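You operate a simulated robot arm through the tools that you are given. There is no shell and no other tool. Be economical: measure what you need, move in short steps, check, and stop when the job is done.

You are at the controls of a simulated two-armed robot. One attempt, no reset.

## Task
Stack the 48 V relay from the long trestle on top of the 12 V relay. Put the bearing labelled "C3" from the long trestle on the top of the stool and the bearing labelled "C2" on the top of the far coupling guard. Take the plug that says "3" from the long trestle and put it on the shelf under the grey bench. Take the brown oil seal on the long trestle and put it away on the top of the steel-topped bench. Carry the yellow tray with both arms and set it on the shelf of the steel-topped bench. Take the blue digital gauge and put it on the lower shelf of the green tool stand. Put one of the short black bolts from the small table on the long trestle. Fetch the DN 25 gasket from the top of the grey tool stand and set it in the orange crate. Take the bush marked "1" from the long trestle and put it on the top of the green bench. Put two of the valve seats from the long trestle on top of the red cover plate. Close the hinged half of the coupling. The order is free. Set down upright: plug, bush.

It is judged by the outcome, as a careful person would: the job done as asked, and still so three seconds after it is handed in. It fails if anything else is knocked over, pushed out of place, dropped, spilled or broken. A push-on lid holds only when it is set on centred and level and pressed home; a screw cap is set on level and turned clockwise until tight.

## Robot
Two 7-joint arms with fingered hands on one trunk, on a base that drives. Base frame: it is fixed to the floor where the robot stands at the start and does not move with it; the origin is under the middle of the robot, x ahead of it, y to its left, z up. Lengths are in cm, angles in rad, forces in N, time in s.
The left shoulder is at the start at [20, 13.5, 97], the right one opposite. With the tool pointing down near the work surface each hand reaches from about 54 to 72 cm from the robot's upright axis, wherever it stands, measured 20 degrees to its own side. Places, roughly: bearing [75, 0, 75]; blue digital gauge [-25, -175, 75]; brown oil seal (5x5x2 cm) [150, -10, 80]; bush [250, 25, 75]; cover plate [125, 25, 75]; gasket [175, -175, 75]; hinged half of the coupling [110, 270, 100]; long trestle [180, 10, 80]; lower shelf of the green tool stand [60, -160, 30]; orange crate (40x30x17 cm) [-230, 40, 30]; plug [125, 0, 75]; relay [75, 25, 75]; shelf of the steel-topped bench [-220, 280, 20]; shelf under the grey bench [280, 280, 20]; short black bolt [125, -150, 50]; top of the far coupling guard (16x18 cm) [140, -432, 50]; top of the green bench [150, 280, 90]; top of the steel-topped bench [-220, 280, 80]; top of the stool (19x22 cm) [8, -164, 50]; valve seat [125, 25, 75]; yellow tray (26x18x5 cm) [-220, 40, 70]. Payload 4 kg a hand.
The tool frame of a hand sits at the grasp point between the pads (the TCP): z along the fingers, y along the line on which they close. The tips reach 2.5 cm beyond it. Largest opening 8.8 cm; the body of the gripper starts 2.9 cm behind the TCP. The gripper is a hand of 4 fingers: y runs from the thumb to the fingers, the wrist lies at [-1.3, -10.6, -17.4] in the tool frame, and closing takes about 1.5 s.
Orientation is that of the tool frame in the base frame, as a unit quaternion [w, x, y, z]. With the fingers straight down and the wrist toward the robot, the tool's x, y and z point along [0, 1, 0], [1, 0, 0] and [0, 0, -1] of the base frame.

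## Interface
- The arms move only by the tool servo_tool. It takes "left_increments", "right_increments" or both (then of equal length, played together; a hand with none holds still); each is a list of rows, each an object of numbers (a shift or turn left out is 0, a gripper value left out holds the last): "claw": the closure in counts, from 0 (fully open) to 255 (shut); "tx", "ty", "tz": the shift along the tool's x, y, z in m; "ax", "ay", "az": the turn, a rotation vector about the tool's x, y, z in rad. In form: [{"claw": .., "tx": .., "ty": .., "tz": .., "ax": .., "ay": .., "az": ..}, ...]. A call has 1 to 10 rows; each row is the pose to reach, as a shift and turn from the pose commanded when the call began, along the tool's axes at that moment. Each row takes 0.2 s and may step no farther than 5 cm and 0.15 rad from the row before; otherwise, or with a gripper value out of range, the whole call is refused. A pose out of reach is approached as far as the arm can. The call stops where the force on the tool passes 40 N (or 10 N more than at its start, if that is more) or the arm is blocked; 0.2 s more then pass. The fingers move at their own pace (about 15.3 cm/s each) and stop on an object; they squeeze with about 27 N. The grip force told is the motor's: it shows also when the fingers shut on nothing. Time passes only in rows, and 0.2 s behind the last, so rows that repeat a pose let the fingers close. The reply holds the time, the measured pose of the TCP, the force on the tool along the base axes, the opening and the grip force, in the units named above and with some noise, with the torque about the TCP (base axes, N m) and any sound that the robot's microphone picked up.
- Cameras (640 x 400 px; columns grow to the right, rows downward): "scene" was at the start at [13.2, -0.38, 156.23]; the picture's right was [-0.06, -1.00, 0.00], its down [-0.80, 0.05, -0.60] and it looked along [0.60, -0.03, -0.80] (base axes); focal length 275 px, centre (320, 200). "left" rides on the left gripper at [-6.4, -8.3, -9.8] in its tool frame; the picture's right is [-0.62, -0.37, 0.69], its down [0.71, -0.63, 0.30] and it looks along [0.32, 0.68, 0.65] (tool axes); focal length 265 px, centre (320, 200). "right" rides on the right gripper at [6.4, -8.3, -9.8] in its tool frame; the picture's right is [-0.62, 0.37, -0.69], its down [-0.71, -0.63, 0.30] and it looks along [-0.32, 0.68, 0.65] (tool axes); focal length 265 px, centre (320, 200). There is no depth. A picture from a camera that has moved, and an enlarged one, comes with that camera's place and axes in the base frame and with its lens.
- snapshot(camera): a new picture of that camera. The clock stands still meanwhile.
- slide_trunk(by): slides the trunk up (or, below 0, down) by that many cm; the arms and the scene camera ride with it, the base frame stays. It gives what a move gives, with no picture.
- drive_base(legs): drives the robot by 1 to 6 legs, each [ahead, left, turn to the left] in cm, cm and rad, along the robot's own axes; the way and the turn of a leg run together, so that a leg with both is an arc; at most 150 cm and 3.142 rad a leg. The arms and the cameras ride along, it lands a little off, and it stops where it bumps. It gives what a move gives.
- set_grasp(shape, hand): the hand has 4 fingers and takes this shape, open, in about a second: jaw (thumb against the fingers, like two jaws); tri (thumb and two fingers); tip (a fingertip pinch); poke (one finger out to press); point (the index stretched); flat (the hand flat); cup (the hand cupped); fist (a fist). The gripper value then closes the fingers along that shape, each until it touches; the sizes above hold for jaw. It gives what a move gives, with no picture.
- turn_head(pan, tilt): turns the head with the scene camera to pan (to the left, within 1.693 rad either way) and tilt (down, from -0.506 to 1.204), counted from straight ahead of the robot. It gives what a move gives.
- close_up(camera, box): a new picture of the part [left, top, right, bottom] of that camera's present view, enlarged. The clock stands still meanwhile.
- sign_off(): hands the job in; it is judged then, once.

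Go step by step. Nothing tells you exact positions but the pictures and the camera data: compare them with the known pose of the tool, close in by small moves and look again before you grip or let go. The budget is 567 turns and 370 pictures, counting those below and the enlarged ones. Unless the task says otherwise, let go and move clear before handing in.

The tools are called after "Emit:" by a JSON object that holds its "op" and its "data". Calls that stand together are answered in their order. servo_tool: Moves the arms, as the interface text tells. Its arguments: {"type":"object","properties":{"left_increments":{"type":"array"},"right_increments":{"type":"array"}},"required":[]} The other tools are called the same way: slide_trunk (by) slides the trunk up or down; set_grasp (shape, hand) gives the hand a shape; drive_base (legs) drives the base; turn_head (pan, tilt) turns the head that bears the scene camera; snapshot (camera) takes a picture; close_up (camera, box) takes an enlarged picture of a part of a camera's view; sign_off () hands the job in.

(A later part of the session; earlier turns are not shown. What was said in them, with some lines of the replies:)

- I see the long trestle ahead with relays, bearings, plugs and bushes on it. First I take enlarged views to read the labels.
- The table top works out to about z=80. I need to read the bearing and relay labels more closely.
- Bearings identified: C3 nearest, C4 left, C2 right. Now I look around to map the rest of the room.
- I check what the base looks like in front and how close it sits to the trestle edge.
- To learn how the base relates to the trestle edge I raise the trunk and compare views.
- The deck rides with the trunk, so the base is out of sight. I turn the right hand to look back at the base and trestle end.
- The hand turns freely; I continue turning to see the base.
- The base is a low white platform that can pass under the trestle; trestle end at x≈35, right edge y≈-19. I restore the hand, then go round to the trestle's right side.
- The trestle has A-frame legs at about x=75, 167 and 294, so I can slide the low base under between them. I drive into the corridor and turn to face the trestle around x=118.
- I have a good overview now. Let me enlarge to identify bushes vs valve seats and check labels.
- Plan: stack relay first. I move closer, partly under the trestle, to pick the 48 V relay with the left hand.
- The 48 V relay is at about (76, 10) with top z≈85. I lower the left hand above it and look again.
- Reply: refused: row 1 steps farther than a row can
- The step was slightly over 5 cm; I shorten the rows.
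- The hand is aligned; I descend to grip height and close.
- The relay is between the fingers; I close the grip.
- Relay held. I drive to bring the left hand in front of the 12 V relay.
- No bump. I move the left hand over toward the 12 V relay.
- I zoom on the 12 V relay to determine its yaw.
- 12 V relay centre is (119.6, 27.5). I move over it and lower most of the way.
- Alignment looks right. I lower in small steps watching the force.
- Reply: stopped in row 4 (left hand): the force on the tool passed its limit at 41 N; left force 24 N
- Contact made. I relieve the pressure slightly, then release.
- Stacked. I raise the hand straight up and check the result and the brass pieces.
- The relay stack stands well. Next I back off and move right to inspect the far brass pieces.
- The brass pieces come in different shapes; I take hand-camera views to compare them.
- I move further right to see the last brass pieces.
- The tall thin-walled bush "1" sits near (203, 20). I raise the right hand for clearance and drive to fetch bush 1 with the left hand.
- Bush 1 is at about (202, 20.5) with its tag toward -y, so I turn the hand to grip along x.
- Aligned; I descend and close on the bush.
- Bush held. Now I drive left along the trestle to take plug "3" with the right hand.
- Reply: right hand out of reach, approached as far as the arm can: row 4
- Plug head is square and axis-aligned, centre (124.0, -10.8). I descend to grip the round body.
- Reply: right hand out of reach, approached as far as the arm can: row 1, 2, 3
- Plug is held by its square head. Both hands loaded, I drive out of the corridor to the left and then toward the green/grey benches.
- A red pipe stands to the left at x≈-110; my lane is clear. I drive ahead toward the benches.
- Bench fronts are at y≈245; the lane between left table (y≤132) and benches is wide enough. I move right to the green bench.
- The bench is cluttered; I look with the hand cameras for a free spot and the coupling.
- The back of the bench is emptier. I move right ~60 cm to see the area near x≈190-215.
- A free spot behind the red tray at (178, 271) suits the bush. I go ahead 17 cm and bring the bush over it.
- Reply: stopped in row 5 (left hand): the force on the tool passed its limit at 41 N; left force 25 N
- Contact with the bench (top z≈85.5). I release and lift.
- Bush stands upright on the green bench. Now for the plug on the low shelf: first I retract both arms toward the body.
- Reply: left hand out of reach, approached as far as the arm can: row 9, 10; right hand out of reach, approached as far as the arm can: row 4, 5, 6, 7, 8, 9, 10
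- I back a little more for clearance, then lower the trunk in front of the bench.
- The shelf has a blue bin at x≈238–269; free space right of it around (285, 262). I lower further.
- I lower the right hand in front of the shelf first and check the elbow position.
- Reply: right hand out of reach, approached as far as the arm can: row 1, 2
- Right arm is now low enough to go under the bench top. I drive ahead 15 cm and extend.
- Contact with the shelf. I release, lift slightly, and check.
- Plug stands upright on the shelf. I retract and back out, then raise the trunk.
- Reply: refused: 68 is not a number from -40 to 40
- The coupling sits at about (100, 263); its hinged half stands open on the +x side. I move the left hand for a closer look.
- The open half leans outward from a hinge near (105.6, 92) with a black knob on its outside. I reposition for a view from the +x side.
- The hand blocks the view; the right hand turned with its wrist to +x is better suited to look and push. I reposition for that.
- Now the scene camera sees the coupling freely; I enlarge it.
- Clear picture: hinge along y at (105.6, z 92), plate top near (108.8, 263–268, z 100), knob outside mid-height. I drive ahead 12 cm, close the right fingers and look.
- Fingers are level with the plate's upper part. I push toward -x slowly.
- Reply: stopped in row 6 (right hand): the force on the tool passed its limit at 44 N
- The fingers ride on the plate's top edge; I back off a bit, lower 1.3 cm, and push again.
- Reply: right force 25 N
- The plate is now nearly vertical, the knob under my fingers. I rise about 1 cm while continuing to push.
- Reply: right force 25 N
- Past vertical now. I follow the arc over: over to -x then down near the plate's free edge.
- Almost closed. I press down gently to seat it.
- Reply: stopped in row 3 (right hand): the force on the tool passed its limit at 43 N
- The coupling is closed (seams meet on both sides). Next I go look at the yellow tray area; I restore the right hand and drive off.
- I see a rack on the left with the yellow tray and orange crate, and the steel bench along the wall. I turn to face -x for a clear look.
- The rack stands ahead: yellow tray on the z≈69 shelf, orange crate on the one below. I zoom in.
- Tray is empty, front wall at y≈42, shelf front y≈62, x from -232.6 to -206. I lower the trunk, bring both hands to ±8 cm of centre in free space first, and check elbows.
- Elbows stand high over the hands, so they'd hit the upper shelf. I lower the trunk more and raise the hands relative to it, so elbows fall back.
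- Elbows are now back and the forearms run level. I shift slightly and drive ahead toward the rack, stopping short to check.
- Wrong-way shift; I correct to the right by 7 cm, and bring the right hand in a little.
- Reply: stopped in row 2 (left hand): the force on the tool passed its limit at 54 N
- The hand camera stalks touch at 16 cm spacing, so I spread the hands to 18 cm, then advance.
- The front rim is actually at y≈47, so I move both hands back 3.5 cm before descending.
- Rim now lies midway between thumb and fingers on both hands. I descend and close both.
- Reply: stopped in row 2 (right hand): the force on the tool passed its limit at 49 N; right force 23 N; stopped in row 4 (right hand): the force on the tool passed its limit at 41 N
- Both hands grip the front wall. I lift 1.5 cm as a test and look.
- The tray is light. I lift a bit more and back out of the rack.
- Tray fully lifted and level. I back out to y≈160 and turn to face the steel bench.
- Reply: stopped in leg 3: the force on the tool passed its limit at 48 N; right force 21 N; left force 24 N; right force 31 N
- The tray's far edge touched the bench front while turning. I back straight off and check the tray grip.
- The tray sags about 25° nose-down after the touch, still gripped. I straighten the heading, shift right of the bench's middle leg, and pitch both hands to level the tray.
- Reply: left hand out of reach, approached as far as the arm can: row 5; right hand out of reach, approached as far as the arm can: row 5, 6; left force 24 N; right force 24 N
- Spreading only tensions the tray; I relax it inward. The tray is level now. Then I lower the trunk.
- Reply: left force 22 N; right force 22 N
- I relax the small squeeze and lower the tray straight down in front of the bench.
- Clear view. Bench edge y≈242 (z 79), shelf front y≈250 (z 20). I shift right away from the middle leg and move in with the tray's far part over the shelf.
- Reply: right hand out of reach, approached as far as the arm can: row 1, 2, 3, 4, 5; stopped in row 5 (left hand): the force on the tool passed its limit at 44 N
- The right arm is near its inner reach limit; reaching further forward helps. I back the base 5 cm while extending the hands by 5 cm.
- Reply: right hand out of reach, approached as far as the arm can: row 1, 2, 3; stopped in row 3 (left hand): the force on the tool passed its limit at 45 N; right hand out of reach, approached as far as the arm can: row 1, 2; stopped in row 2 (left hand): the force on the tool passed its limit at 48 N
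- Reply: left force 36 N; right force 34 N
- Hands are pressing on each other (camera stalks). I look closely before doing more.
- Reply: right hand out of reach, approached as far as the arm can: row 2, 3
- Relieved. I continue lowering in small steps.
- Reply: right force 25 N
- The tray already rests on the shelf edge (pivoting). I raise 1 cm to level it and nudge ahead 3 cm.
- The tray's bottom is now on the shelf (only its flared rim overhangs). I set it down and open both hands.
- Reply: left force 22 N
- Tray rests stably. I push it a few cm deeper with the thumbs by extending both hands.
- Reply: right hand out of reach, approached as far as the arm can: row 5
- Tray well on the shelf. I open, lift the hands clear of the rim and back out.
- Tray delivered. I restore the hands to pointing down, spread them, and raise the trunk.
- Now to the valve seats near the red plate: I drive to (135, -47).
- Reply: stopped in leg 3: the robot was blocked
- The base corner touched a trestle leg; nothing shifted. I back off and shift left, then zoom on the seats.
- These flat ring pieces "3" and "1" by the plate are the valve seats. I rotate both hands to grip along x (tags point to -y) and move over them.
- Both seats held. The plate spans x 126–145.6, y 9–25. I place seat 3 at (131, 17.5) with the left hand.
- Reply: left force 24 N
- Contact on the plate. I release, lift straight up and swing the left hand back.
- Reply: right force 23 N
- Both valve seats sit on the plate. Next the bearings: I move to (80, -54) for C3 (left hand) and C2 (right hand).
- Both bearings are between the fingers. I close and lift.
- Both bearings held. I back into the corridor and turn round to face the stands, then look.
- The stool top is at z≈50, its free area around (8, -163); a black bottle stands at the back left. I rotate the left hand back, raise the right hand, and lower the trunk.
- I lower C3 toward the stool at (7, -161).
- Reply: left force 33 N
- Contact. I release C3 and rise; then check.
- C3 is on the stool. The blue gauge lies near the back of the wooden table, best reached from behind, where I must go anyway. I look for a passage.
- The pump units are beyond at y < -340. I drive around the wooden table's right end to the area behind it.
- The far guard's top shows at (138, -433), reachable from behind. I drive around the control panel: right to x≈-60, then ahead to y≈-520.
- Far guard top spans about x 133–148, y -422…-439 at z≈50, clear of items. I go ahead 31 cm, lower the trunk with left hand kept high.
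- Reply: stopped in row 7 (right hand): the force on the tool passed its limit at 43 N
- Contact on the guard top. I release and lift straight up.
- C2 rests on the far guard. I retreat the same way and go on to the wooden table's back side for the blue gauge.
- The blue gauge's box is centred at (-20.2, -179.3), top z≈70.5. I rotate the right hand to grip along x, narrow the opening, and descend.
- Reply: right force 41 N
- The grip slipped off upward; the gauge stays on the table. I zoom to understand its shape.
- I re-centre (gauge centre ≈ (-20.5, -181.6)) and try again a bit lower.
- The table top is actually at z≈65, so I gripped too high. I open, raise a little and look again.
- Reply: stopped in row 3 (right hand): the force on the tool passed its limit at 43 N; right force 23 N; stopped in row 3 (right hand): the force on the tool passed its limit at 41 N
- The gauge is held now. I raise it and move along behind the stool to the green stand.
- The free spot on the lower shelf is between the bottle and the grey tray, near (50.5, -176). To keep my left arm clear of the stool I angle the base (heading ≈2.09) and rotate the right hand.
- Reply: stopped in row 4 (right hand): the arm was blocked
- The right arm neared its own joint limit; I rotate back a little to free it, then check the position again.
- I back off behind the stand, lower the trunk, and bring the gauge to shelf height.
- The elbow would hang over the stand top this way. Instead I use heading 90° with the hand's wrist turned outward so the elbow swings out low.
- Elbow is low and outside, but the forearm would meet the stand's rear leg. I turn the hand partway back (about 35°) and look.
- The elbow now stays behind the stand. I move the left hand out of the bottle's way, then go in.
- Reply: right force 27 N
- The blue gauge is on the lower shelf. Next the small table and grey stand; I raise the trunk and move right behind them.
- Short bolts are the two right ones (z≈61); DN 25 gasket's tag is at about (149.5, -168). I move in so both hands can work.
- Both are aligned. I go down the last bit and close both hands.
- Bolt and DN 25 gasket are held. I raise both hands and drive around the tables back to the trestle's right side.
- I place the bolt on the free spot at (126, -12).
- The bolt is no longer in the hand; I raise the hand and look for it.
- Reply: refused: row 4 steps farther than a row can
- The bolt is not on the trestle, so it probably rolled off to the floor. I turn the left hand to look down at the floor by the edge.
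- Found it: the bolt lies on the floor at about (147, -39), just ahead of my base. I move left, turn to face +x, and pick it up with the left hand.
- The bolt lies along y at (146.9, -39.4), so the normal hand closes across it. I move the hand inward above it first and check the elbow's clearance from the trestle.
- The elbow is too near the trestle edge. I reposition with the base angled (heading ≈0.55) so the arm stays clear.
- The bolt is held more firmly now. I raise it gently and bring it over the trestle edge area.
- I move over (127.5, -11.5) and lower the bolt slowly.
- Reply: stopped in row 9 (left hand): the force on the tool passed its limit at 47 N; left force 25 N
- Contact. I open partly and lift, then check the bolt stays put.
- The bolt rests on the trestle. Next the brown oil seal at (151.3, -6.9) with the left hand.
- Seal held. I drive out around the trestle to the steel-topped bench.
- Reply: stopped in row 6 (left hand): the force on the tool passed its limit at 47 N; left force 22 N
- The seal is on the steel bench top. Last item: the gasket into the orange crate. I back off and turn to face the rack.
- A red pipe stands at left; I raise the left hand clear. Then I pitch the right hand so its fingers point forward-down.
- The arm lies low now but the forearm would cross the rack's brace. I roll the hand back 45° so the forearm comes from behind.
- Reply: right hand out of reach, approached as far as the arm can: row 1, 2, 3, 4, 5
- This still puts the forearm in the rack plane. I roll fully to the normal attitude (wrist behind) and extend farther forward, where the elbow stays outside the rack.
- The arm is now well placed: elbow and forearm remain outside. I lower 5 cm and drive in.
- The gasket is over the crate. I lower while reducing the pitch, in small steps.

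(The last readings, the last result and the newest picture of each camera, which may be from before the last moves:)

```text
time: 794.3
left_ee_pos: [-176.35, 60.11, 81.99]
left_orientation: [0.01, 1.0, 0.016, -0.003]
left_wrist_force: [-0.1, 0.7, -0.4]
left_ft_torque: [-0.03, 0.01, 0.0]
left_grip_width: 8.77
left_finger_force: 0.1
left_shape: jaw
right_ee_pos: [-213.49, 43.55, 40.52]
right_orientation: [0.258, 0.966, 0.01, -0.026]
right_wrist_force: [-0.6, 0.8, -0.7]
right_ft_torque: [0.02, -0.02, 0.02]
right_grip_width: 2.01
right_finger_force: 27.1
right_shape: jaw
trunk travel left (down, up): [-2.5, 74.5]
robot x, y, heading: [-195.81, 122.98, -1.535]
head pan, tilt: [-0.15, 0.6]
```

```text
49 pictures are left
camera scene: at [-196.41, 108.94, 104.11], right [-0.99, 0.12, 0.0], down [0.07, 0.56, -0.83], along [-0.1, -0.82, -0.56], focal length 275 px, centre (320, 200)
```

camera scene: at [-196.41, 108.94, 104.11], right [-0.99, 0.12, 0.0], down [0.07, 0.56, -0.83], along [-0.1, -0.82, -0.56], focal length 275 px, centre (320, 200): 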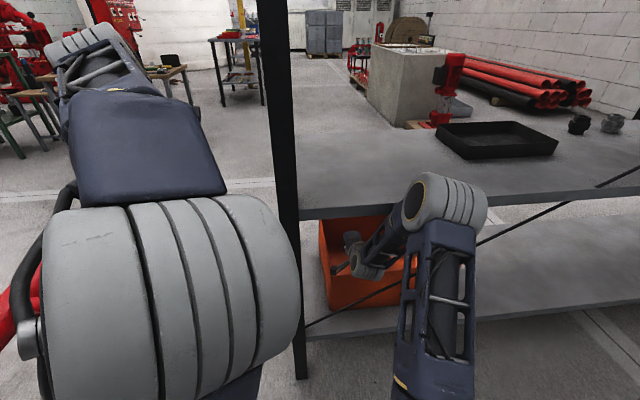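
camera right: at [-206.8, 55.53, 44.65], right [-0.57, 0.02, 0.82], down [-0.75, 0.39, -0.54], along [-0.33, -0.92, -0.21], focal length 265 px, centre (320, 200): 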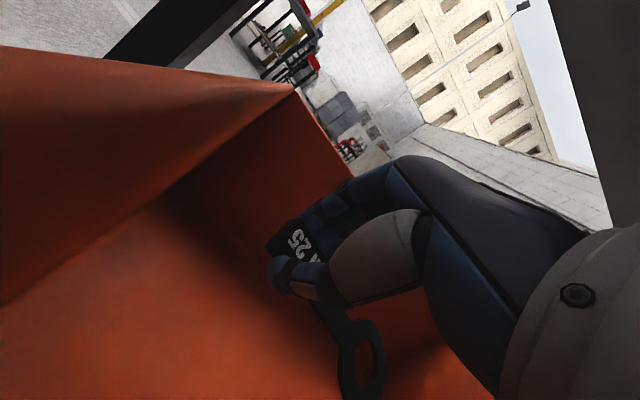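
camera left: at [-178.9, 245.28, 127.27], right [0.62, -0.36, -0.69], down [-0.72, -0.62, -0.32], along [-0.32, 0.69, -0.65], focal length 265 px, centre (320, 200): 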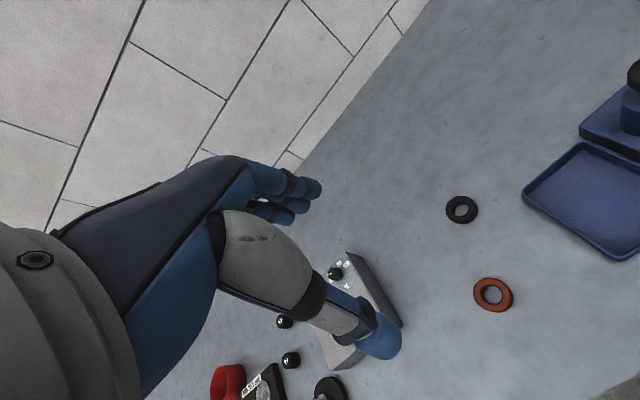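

The arm is brushing the shelf edge above; I ease up a little before releasing.

Emit:
{"op": "servo_tool", "data": {"right_increments": [{"ax": -0.05, "ty": 0.009, "tz": -0.018}, {"ax": -0.1, "ty": 0.018, "tz": -0.034}]}}

Emit:
{"op": "close_up", "data": {"camera": "scene", "box": [290, 150, 500, 300]}}

```text
time: 795.1
left_ee_pos: [-175.63, 59.24, 81.45]
left_orientation: [0.007, 1.0, 0.018, -0.003]
left_wrist_force: [-0.4, -0.2, 0.3]
left_ft_torque: [-0.02, 0.02, 0.01]
left_grip_width: 8.78
left_finger_force: 0.0
left_shape: jaw
right_ee_pos: [-214.95, 44.01, 40.75]
right_orientation: [0.275, 0.961, -0.009, -0.029]
right_wrist_force: [0.0, -0.1, -1.1]
right_ft_torque: [-0.02, 0.01, 0.0]
right_grip_width: 2.03
right_finger_force: 27.0
right_shape: jaw
trunk travel left (down, up): [-2.5, 74.5]
robot x, y, heading: [-195.08, 122.43, -1.536]
head pan, tilt: [-0.15, 0.6]
stopped in row 2 (right hand): the arm was blocked; the commanded pose is now the measured one
```

```text
2.67 times, centred on (395, 225) of scene
camera zoom: at [-195.99, 107.67, 103.96], right [-0.99, 0.11, 0.0], down [0.06, 0.56, -0.82], along [-0.09, -0.82, -0.57], focal length 732 px, centre (120, 133)
```

zoom: 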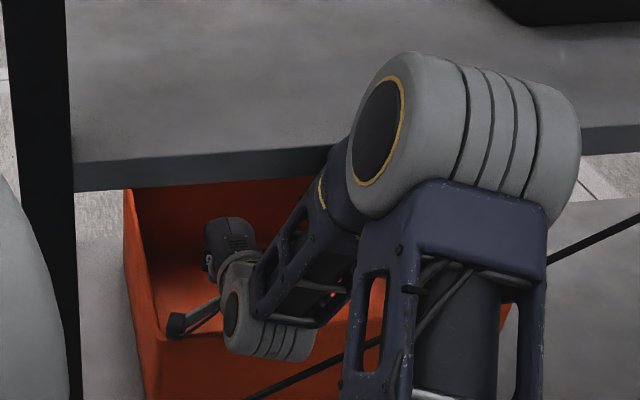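

The push is relieved and the gasket is inside the crate. I release it here.

Emit:
{"op": "servo_tool", "data": {"right_increments": [{"claw": 180}, {"claw": 140}, {"claw": 100}, {"claw": 80}, {"claw": 80}, {"claw": 80}]}}

Emit:
{"op": "snapshot", "data": {"camera": "right"}}

```text
time: 796.5
left_ee_pos: [-175.76, 59.18, 81.51]
left_orientation: [0.007, 1.0, 0.017, -0.003]
left_wrist_force: [0.0, 0.4, 0.6]
left_ft_torque: [0.0, 0.01, 0.0]
left_grip_width: 8.77
left_finger_force: 0.0
left_shape: jaw
right_ee_pos: [-214.92, 43.96, 41.06]
right_orientation: [0.276, 0.961, -0.01, -0.031]
right_wrist_force: [0.4, 0.8, -0.2]
right_ft_torque: [0.02, -0.01, -0.01]
right_grip_width: 5.97
right_finger_force: 0.1
right_shape: jaw
trunk travel left (down, up): [-2.5, 74.5]
robot x, y, heading: [-194.92, 122.43, -1.539]
head pan, tilt: [-0.15, 0.6]
```

```text
47 pictures are left
camera right: at [-207.94, 55.88, 44.64], right [-0.58, 0.08, 0.81], down [-0.73, 0.4, -0.55], along [-0.37, -0.91, -0.17], focal length 265 px, centre (320, 200)
```

right: 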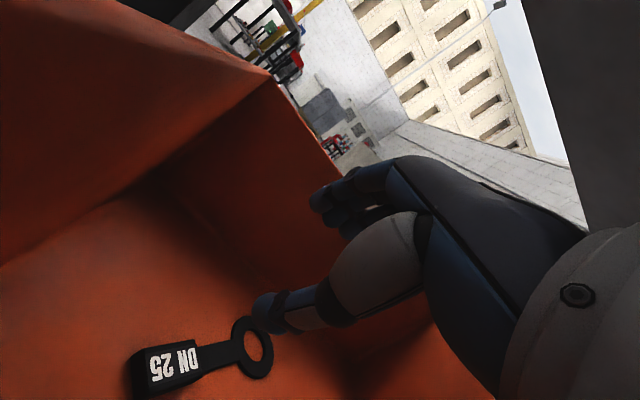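

The DN 25 gasket lies in the crate. I back off 4 cm, raise the hand over the crate's wall and withdraw.

Emit:
{"op": "drive_base", "data": {"legs": [[-4, 0, 0]]}}

Emit:
{"op": "servo_tool", "data": {"right_increments": [{"ax": -0.06, "ty": 0.012, "tz": -0.014}, {"ax": -0.12, "ty": 0.024, "tz": -0.028}, {"ax": -0.18, "ty": 0.036, "tz": -0.042}, {"ax": -0.24, "ty": 0.048, "tz": -0.056}, {"ax": -0.28, "ty": 0.056, "tz": -0.066}]}}

Emit:
{"op": "snapshot", "data": {"camera": "scene"}}

Emit:
{"op": "snapshot", "data": {"camera": "right"}}

```text
time: 797.4
left_ee_pos: [-175.73, 63.14, 81.47]
left_orientation: [0.008, 1.0, 0.017, -0.003]
left_wrist_force: [0.0, 0.6, -0.2]
left_ft_torque: [-0.02, 0.0, -0.01]
left_grip_width: 8.79
left_finger_force: 0.0
left_shape: jaw
right_ee_pos: [-215.0, 47.49, 41.6]
right_orientation: [0.283, 0.959, -0.008, -0.031]
right_wrist_force: [-0.6, -0.9, 0.6]
right_ft_torque: [0.0, -0.01, -0.02]
right_grip_width: 6.0
right_finger_force: 0.1
right_shape: jaw
trunk travel left (down, up): [-2.5, 74.5]
robot x, y, heading: [-195.03, 126.47, -1.528]
head pan, tilt: [-0.15, 0.6]
```

```text
time: 798.6
left_ee_pos: [-175.69, 63.2, 81.46]
left_orientation: [0.007, 1.0, 0.018, -0.003]
left_wrist_force: [0.1, 0.4, 0.5]
left_ft_torque: [-0.03, -0.01, 0.01]
left_grip_width: 8.76
left_finger_force: 0.1
left_shape: jaw
right_ee_pos: [-214.52, 46.5, 50.2]
right_orientation: [0.415, 0.909, -0.003, -0.031]
right_wrist_force: [0.0, 0.4, 0.1]
right_ft_torque: [-0.03, 0.02, 0.02]
right_grip_width: 6.04
right_finger_force: 0.0
right_shape: jaw
trunk travel left (down, up): [-2.5, 74.5]
robot x, y, heading: [-194.95, 126.37, -1.534]
head pan, tilt: [-0.15, 0.6]
```

```text
46 pictures are left
camera scene: at [-196.1, 111.66, 103.94], right [-0.99, 0.11, 0.0], down [0.06, 0.56, -0.83], along [-0.09, -0.82, -0.56], focal length 275 px, centre (320, 200)
```

scene: 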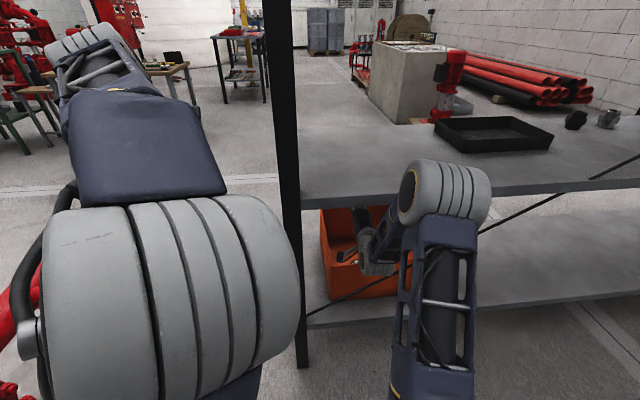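

```text
45 pictures are left
camera right: at [-207.69, 58.98, 50.14], right [-0.57, 0.3, 0.77], down [-0.74, 0.21, -0.64], along [-0.35, -0.93, 0.11], focal length 265 px, centre (320, 200)
```

right: 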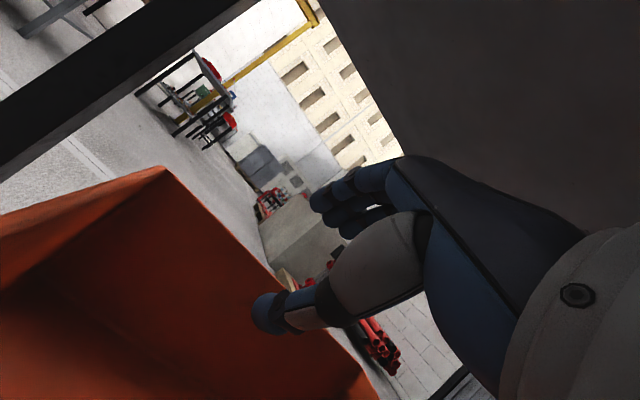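

The hand is above the crate rim; I back straight out and check the rack and crate.

Emit:
{"op": "drive_base", "data": {"legs": [[-40, 0, 0]]}}

Emit:
{"op": "snapshot", "data": {"camera": "scene"}}

Emit:
{"op": "snapshot", "data": {"camera": "right"}}

```text
time: 801.1
left_ee_pos: [-177.31, 103.18, 81.46]
left_orientation: [0.007, 1.0, 0.017, -0.004]
left_wrist_force: [0.1, -0.9, 0.4]
left_ft_torque: [0.04, 0.01, -0.01]
left_grip_width: 8.78
left_finger_force: 0.1
left_shape: jaw
right_ee_pos: [-216.14, 86.42, 50.17]
right_orientation: [0.414, 0.91, -0.004, -0.032]
right_wrist_force: [0.1, 0.7, 0.2]
right_ft_torque: [0.01, 0.02, 0.04]
right_grip_width: 6.0
right_finger_force: 0.0
right_shape: jaw
trunk travel left (down, up): [-2.5, 74.5]
robot x, y, heading: [-196.63, 166.21, -1.536]
head pan, tilt: [-0.15, 0.6]
```

```text
44 pictures are left
camera scene: at [-197.6, 151.66, 103.94], right [-0.99, 0.11, 0.0], down [0.06, 0.56, -0.83], along [-0.09, -0.82, -0.56], focal length 275 px, centre (320, 200)
```

scene: 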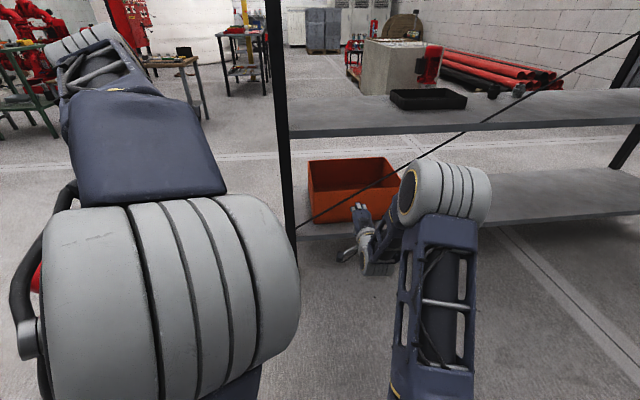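

```text
43 pictures are left
camera right: at [-209.25, 98.99, 50.12], right [-0.57, 0.3, 0.77], down [-0.74, 0.21, -0.63], along [-0.35, -0.93, 0.1], focal length 265 px, centre (320, 200)
```

right: 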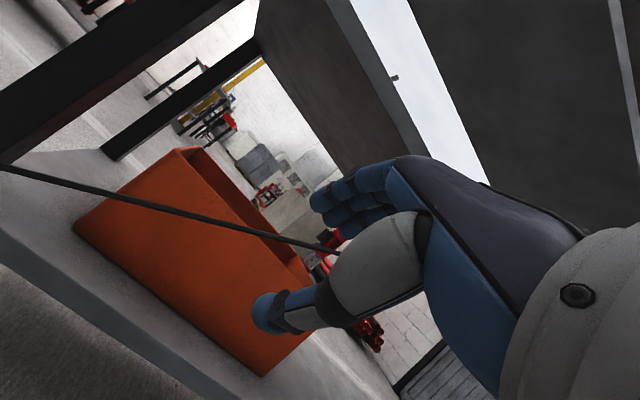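

Everything on the list is in place and both hands are clear. I hand the job in.

Emit:
{"op": "sign_off", "data": {}}

```text
The job is handed in.
```

I finished every item on the list and handed the job in, but one bolt fell to the floor on the way and I had to pick it up.

- **Dropped bolt:** a short black bolt slipped from the left hand as I lowered it to the long trestle and rolled off onto the floor. I put that same bolt back on the trestle.
- **Contacts on the way:**
  - The yellow tray touched the front of the steel-topped bench as I turned.
  - The base touched a trestle leg.
  - The right arm pressed on a rack shelf while I reached into the crate.
  - I saw nothing shifted in the pictures I took after the first two and at the end of the rack work.
- **Gasket:** I let go of the DN 25 gasket from above the crate floor, so it dropped the last part of the way. It lies flat inside.
- **Valve seats:** none is labelled as such. I took the two flat brass rings tagged "3" and "1" beside the red cover plate, going by their place and shape.
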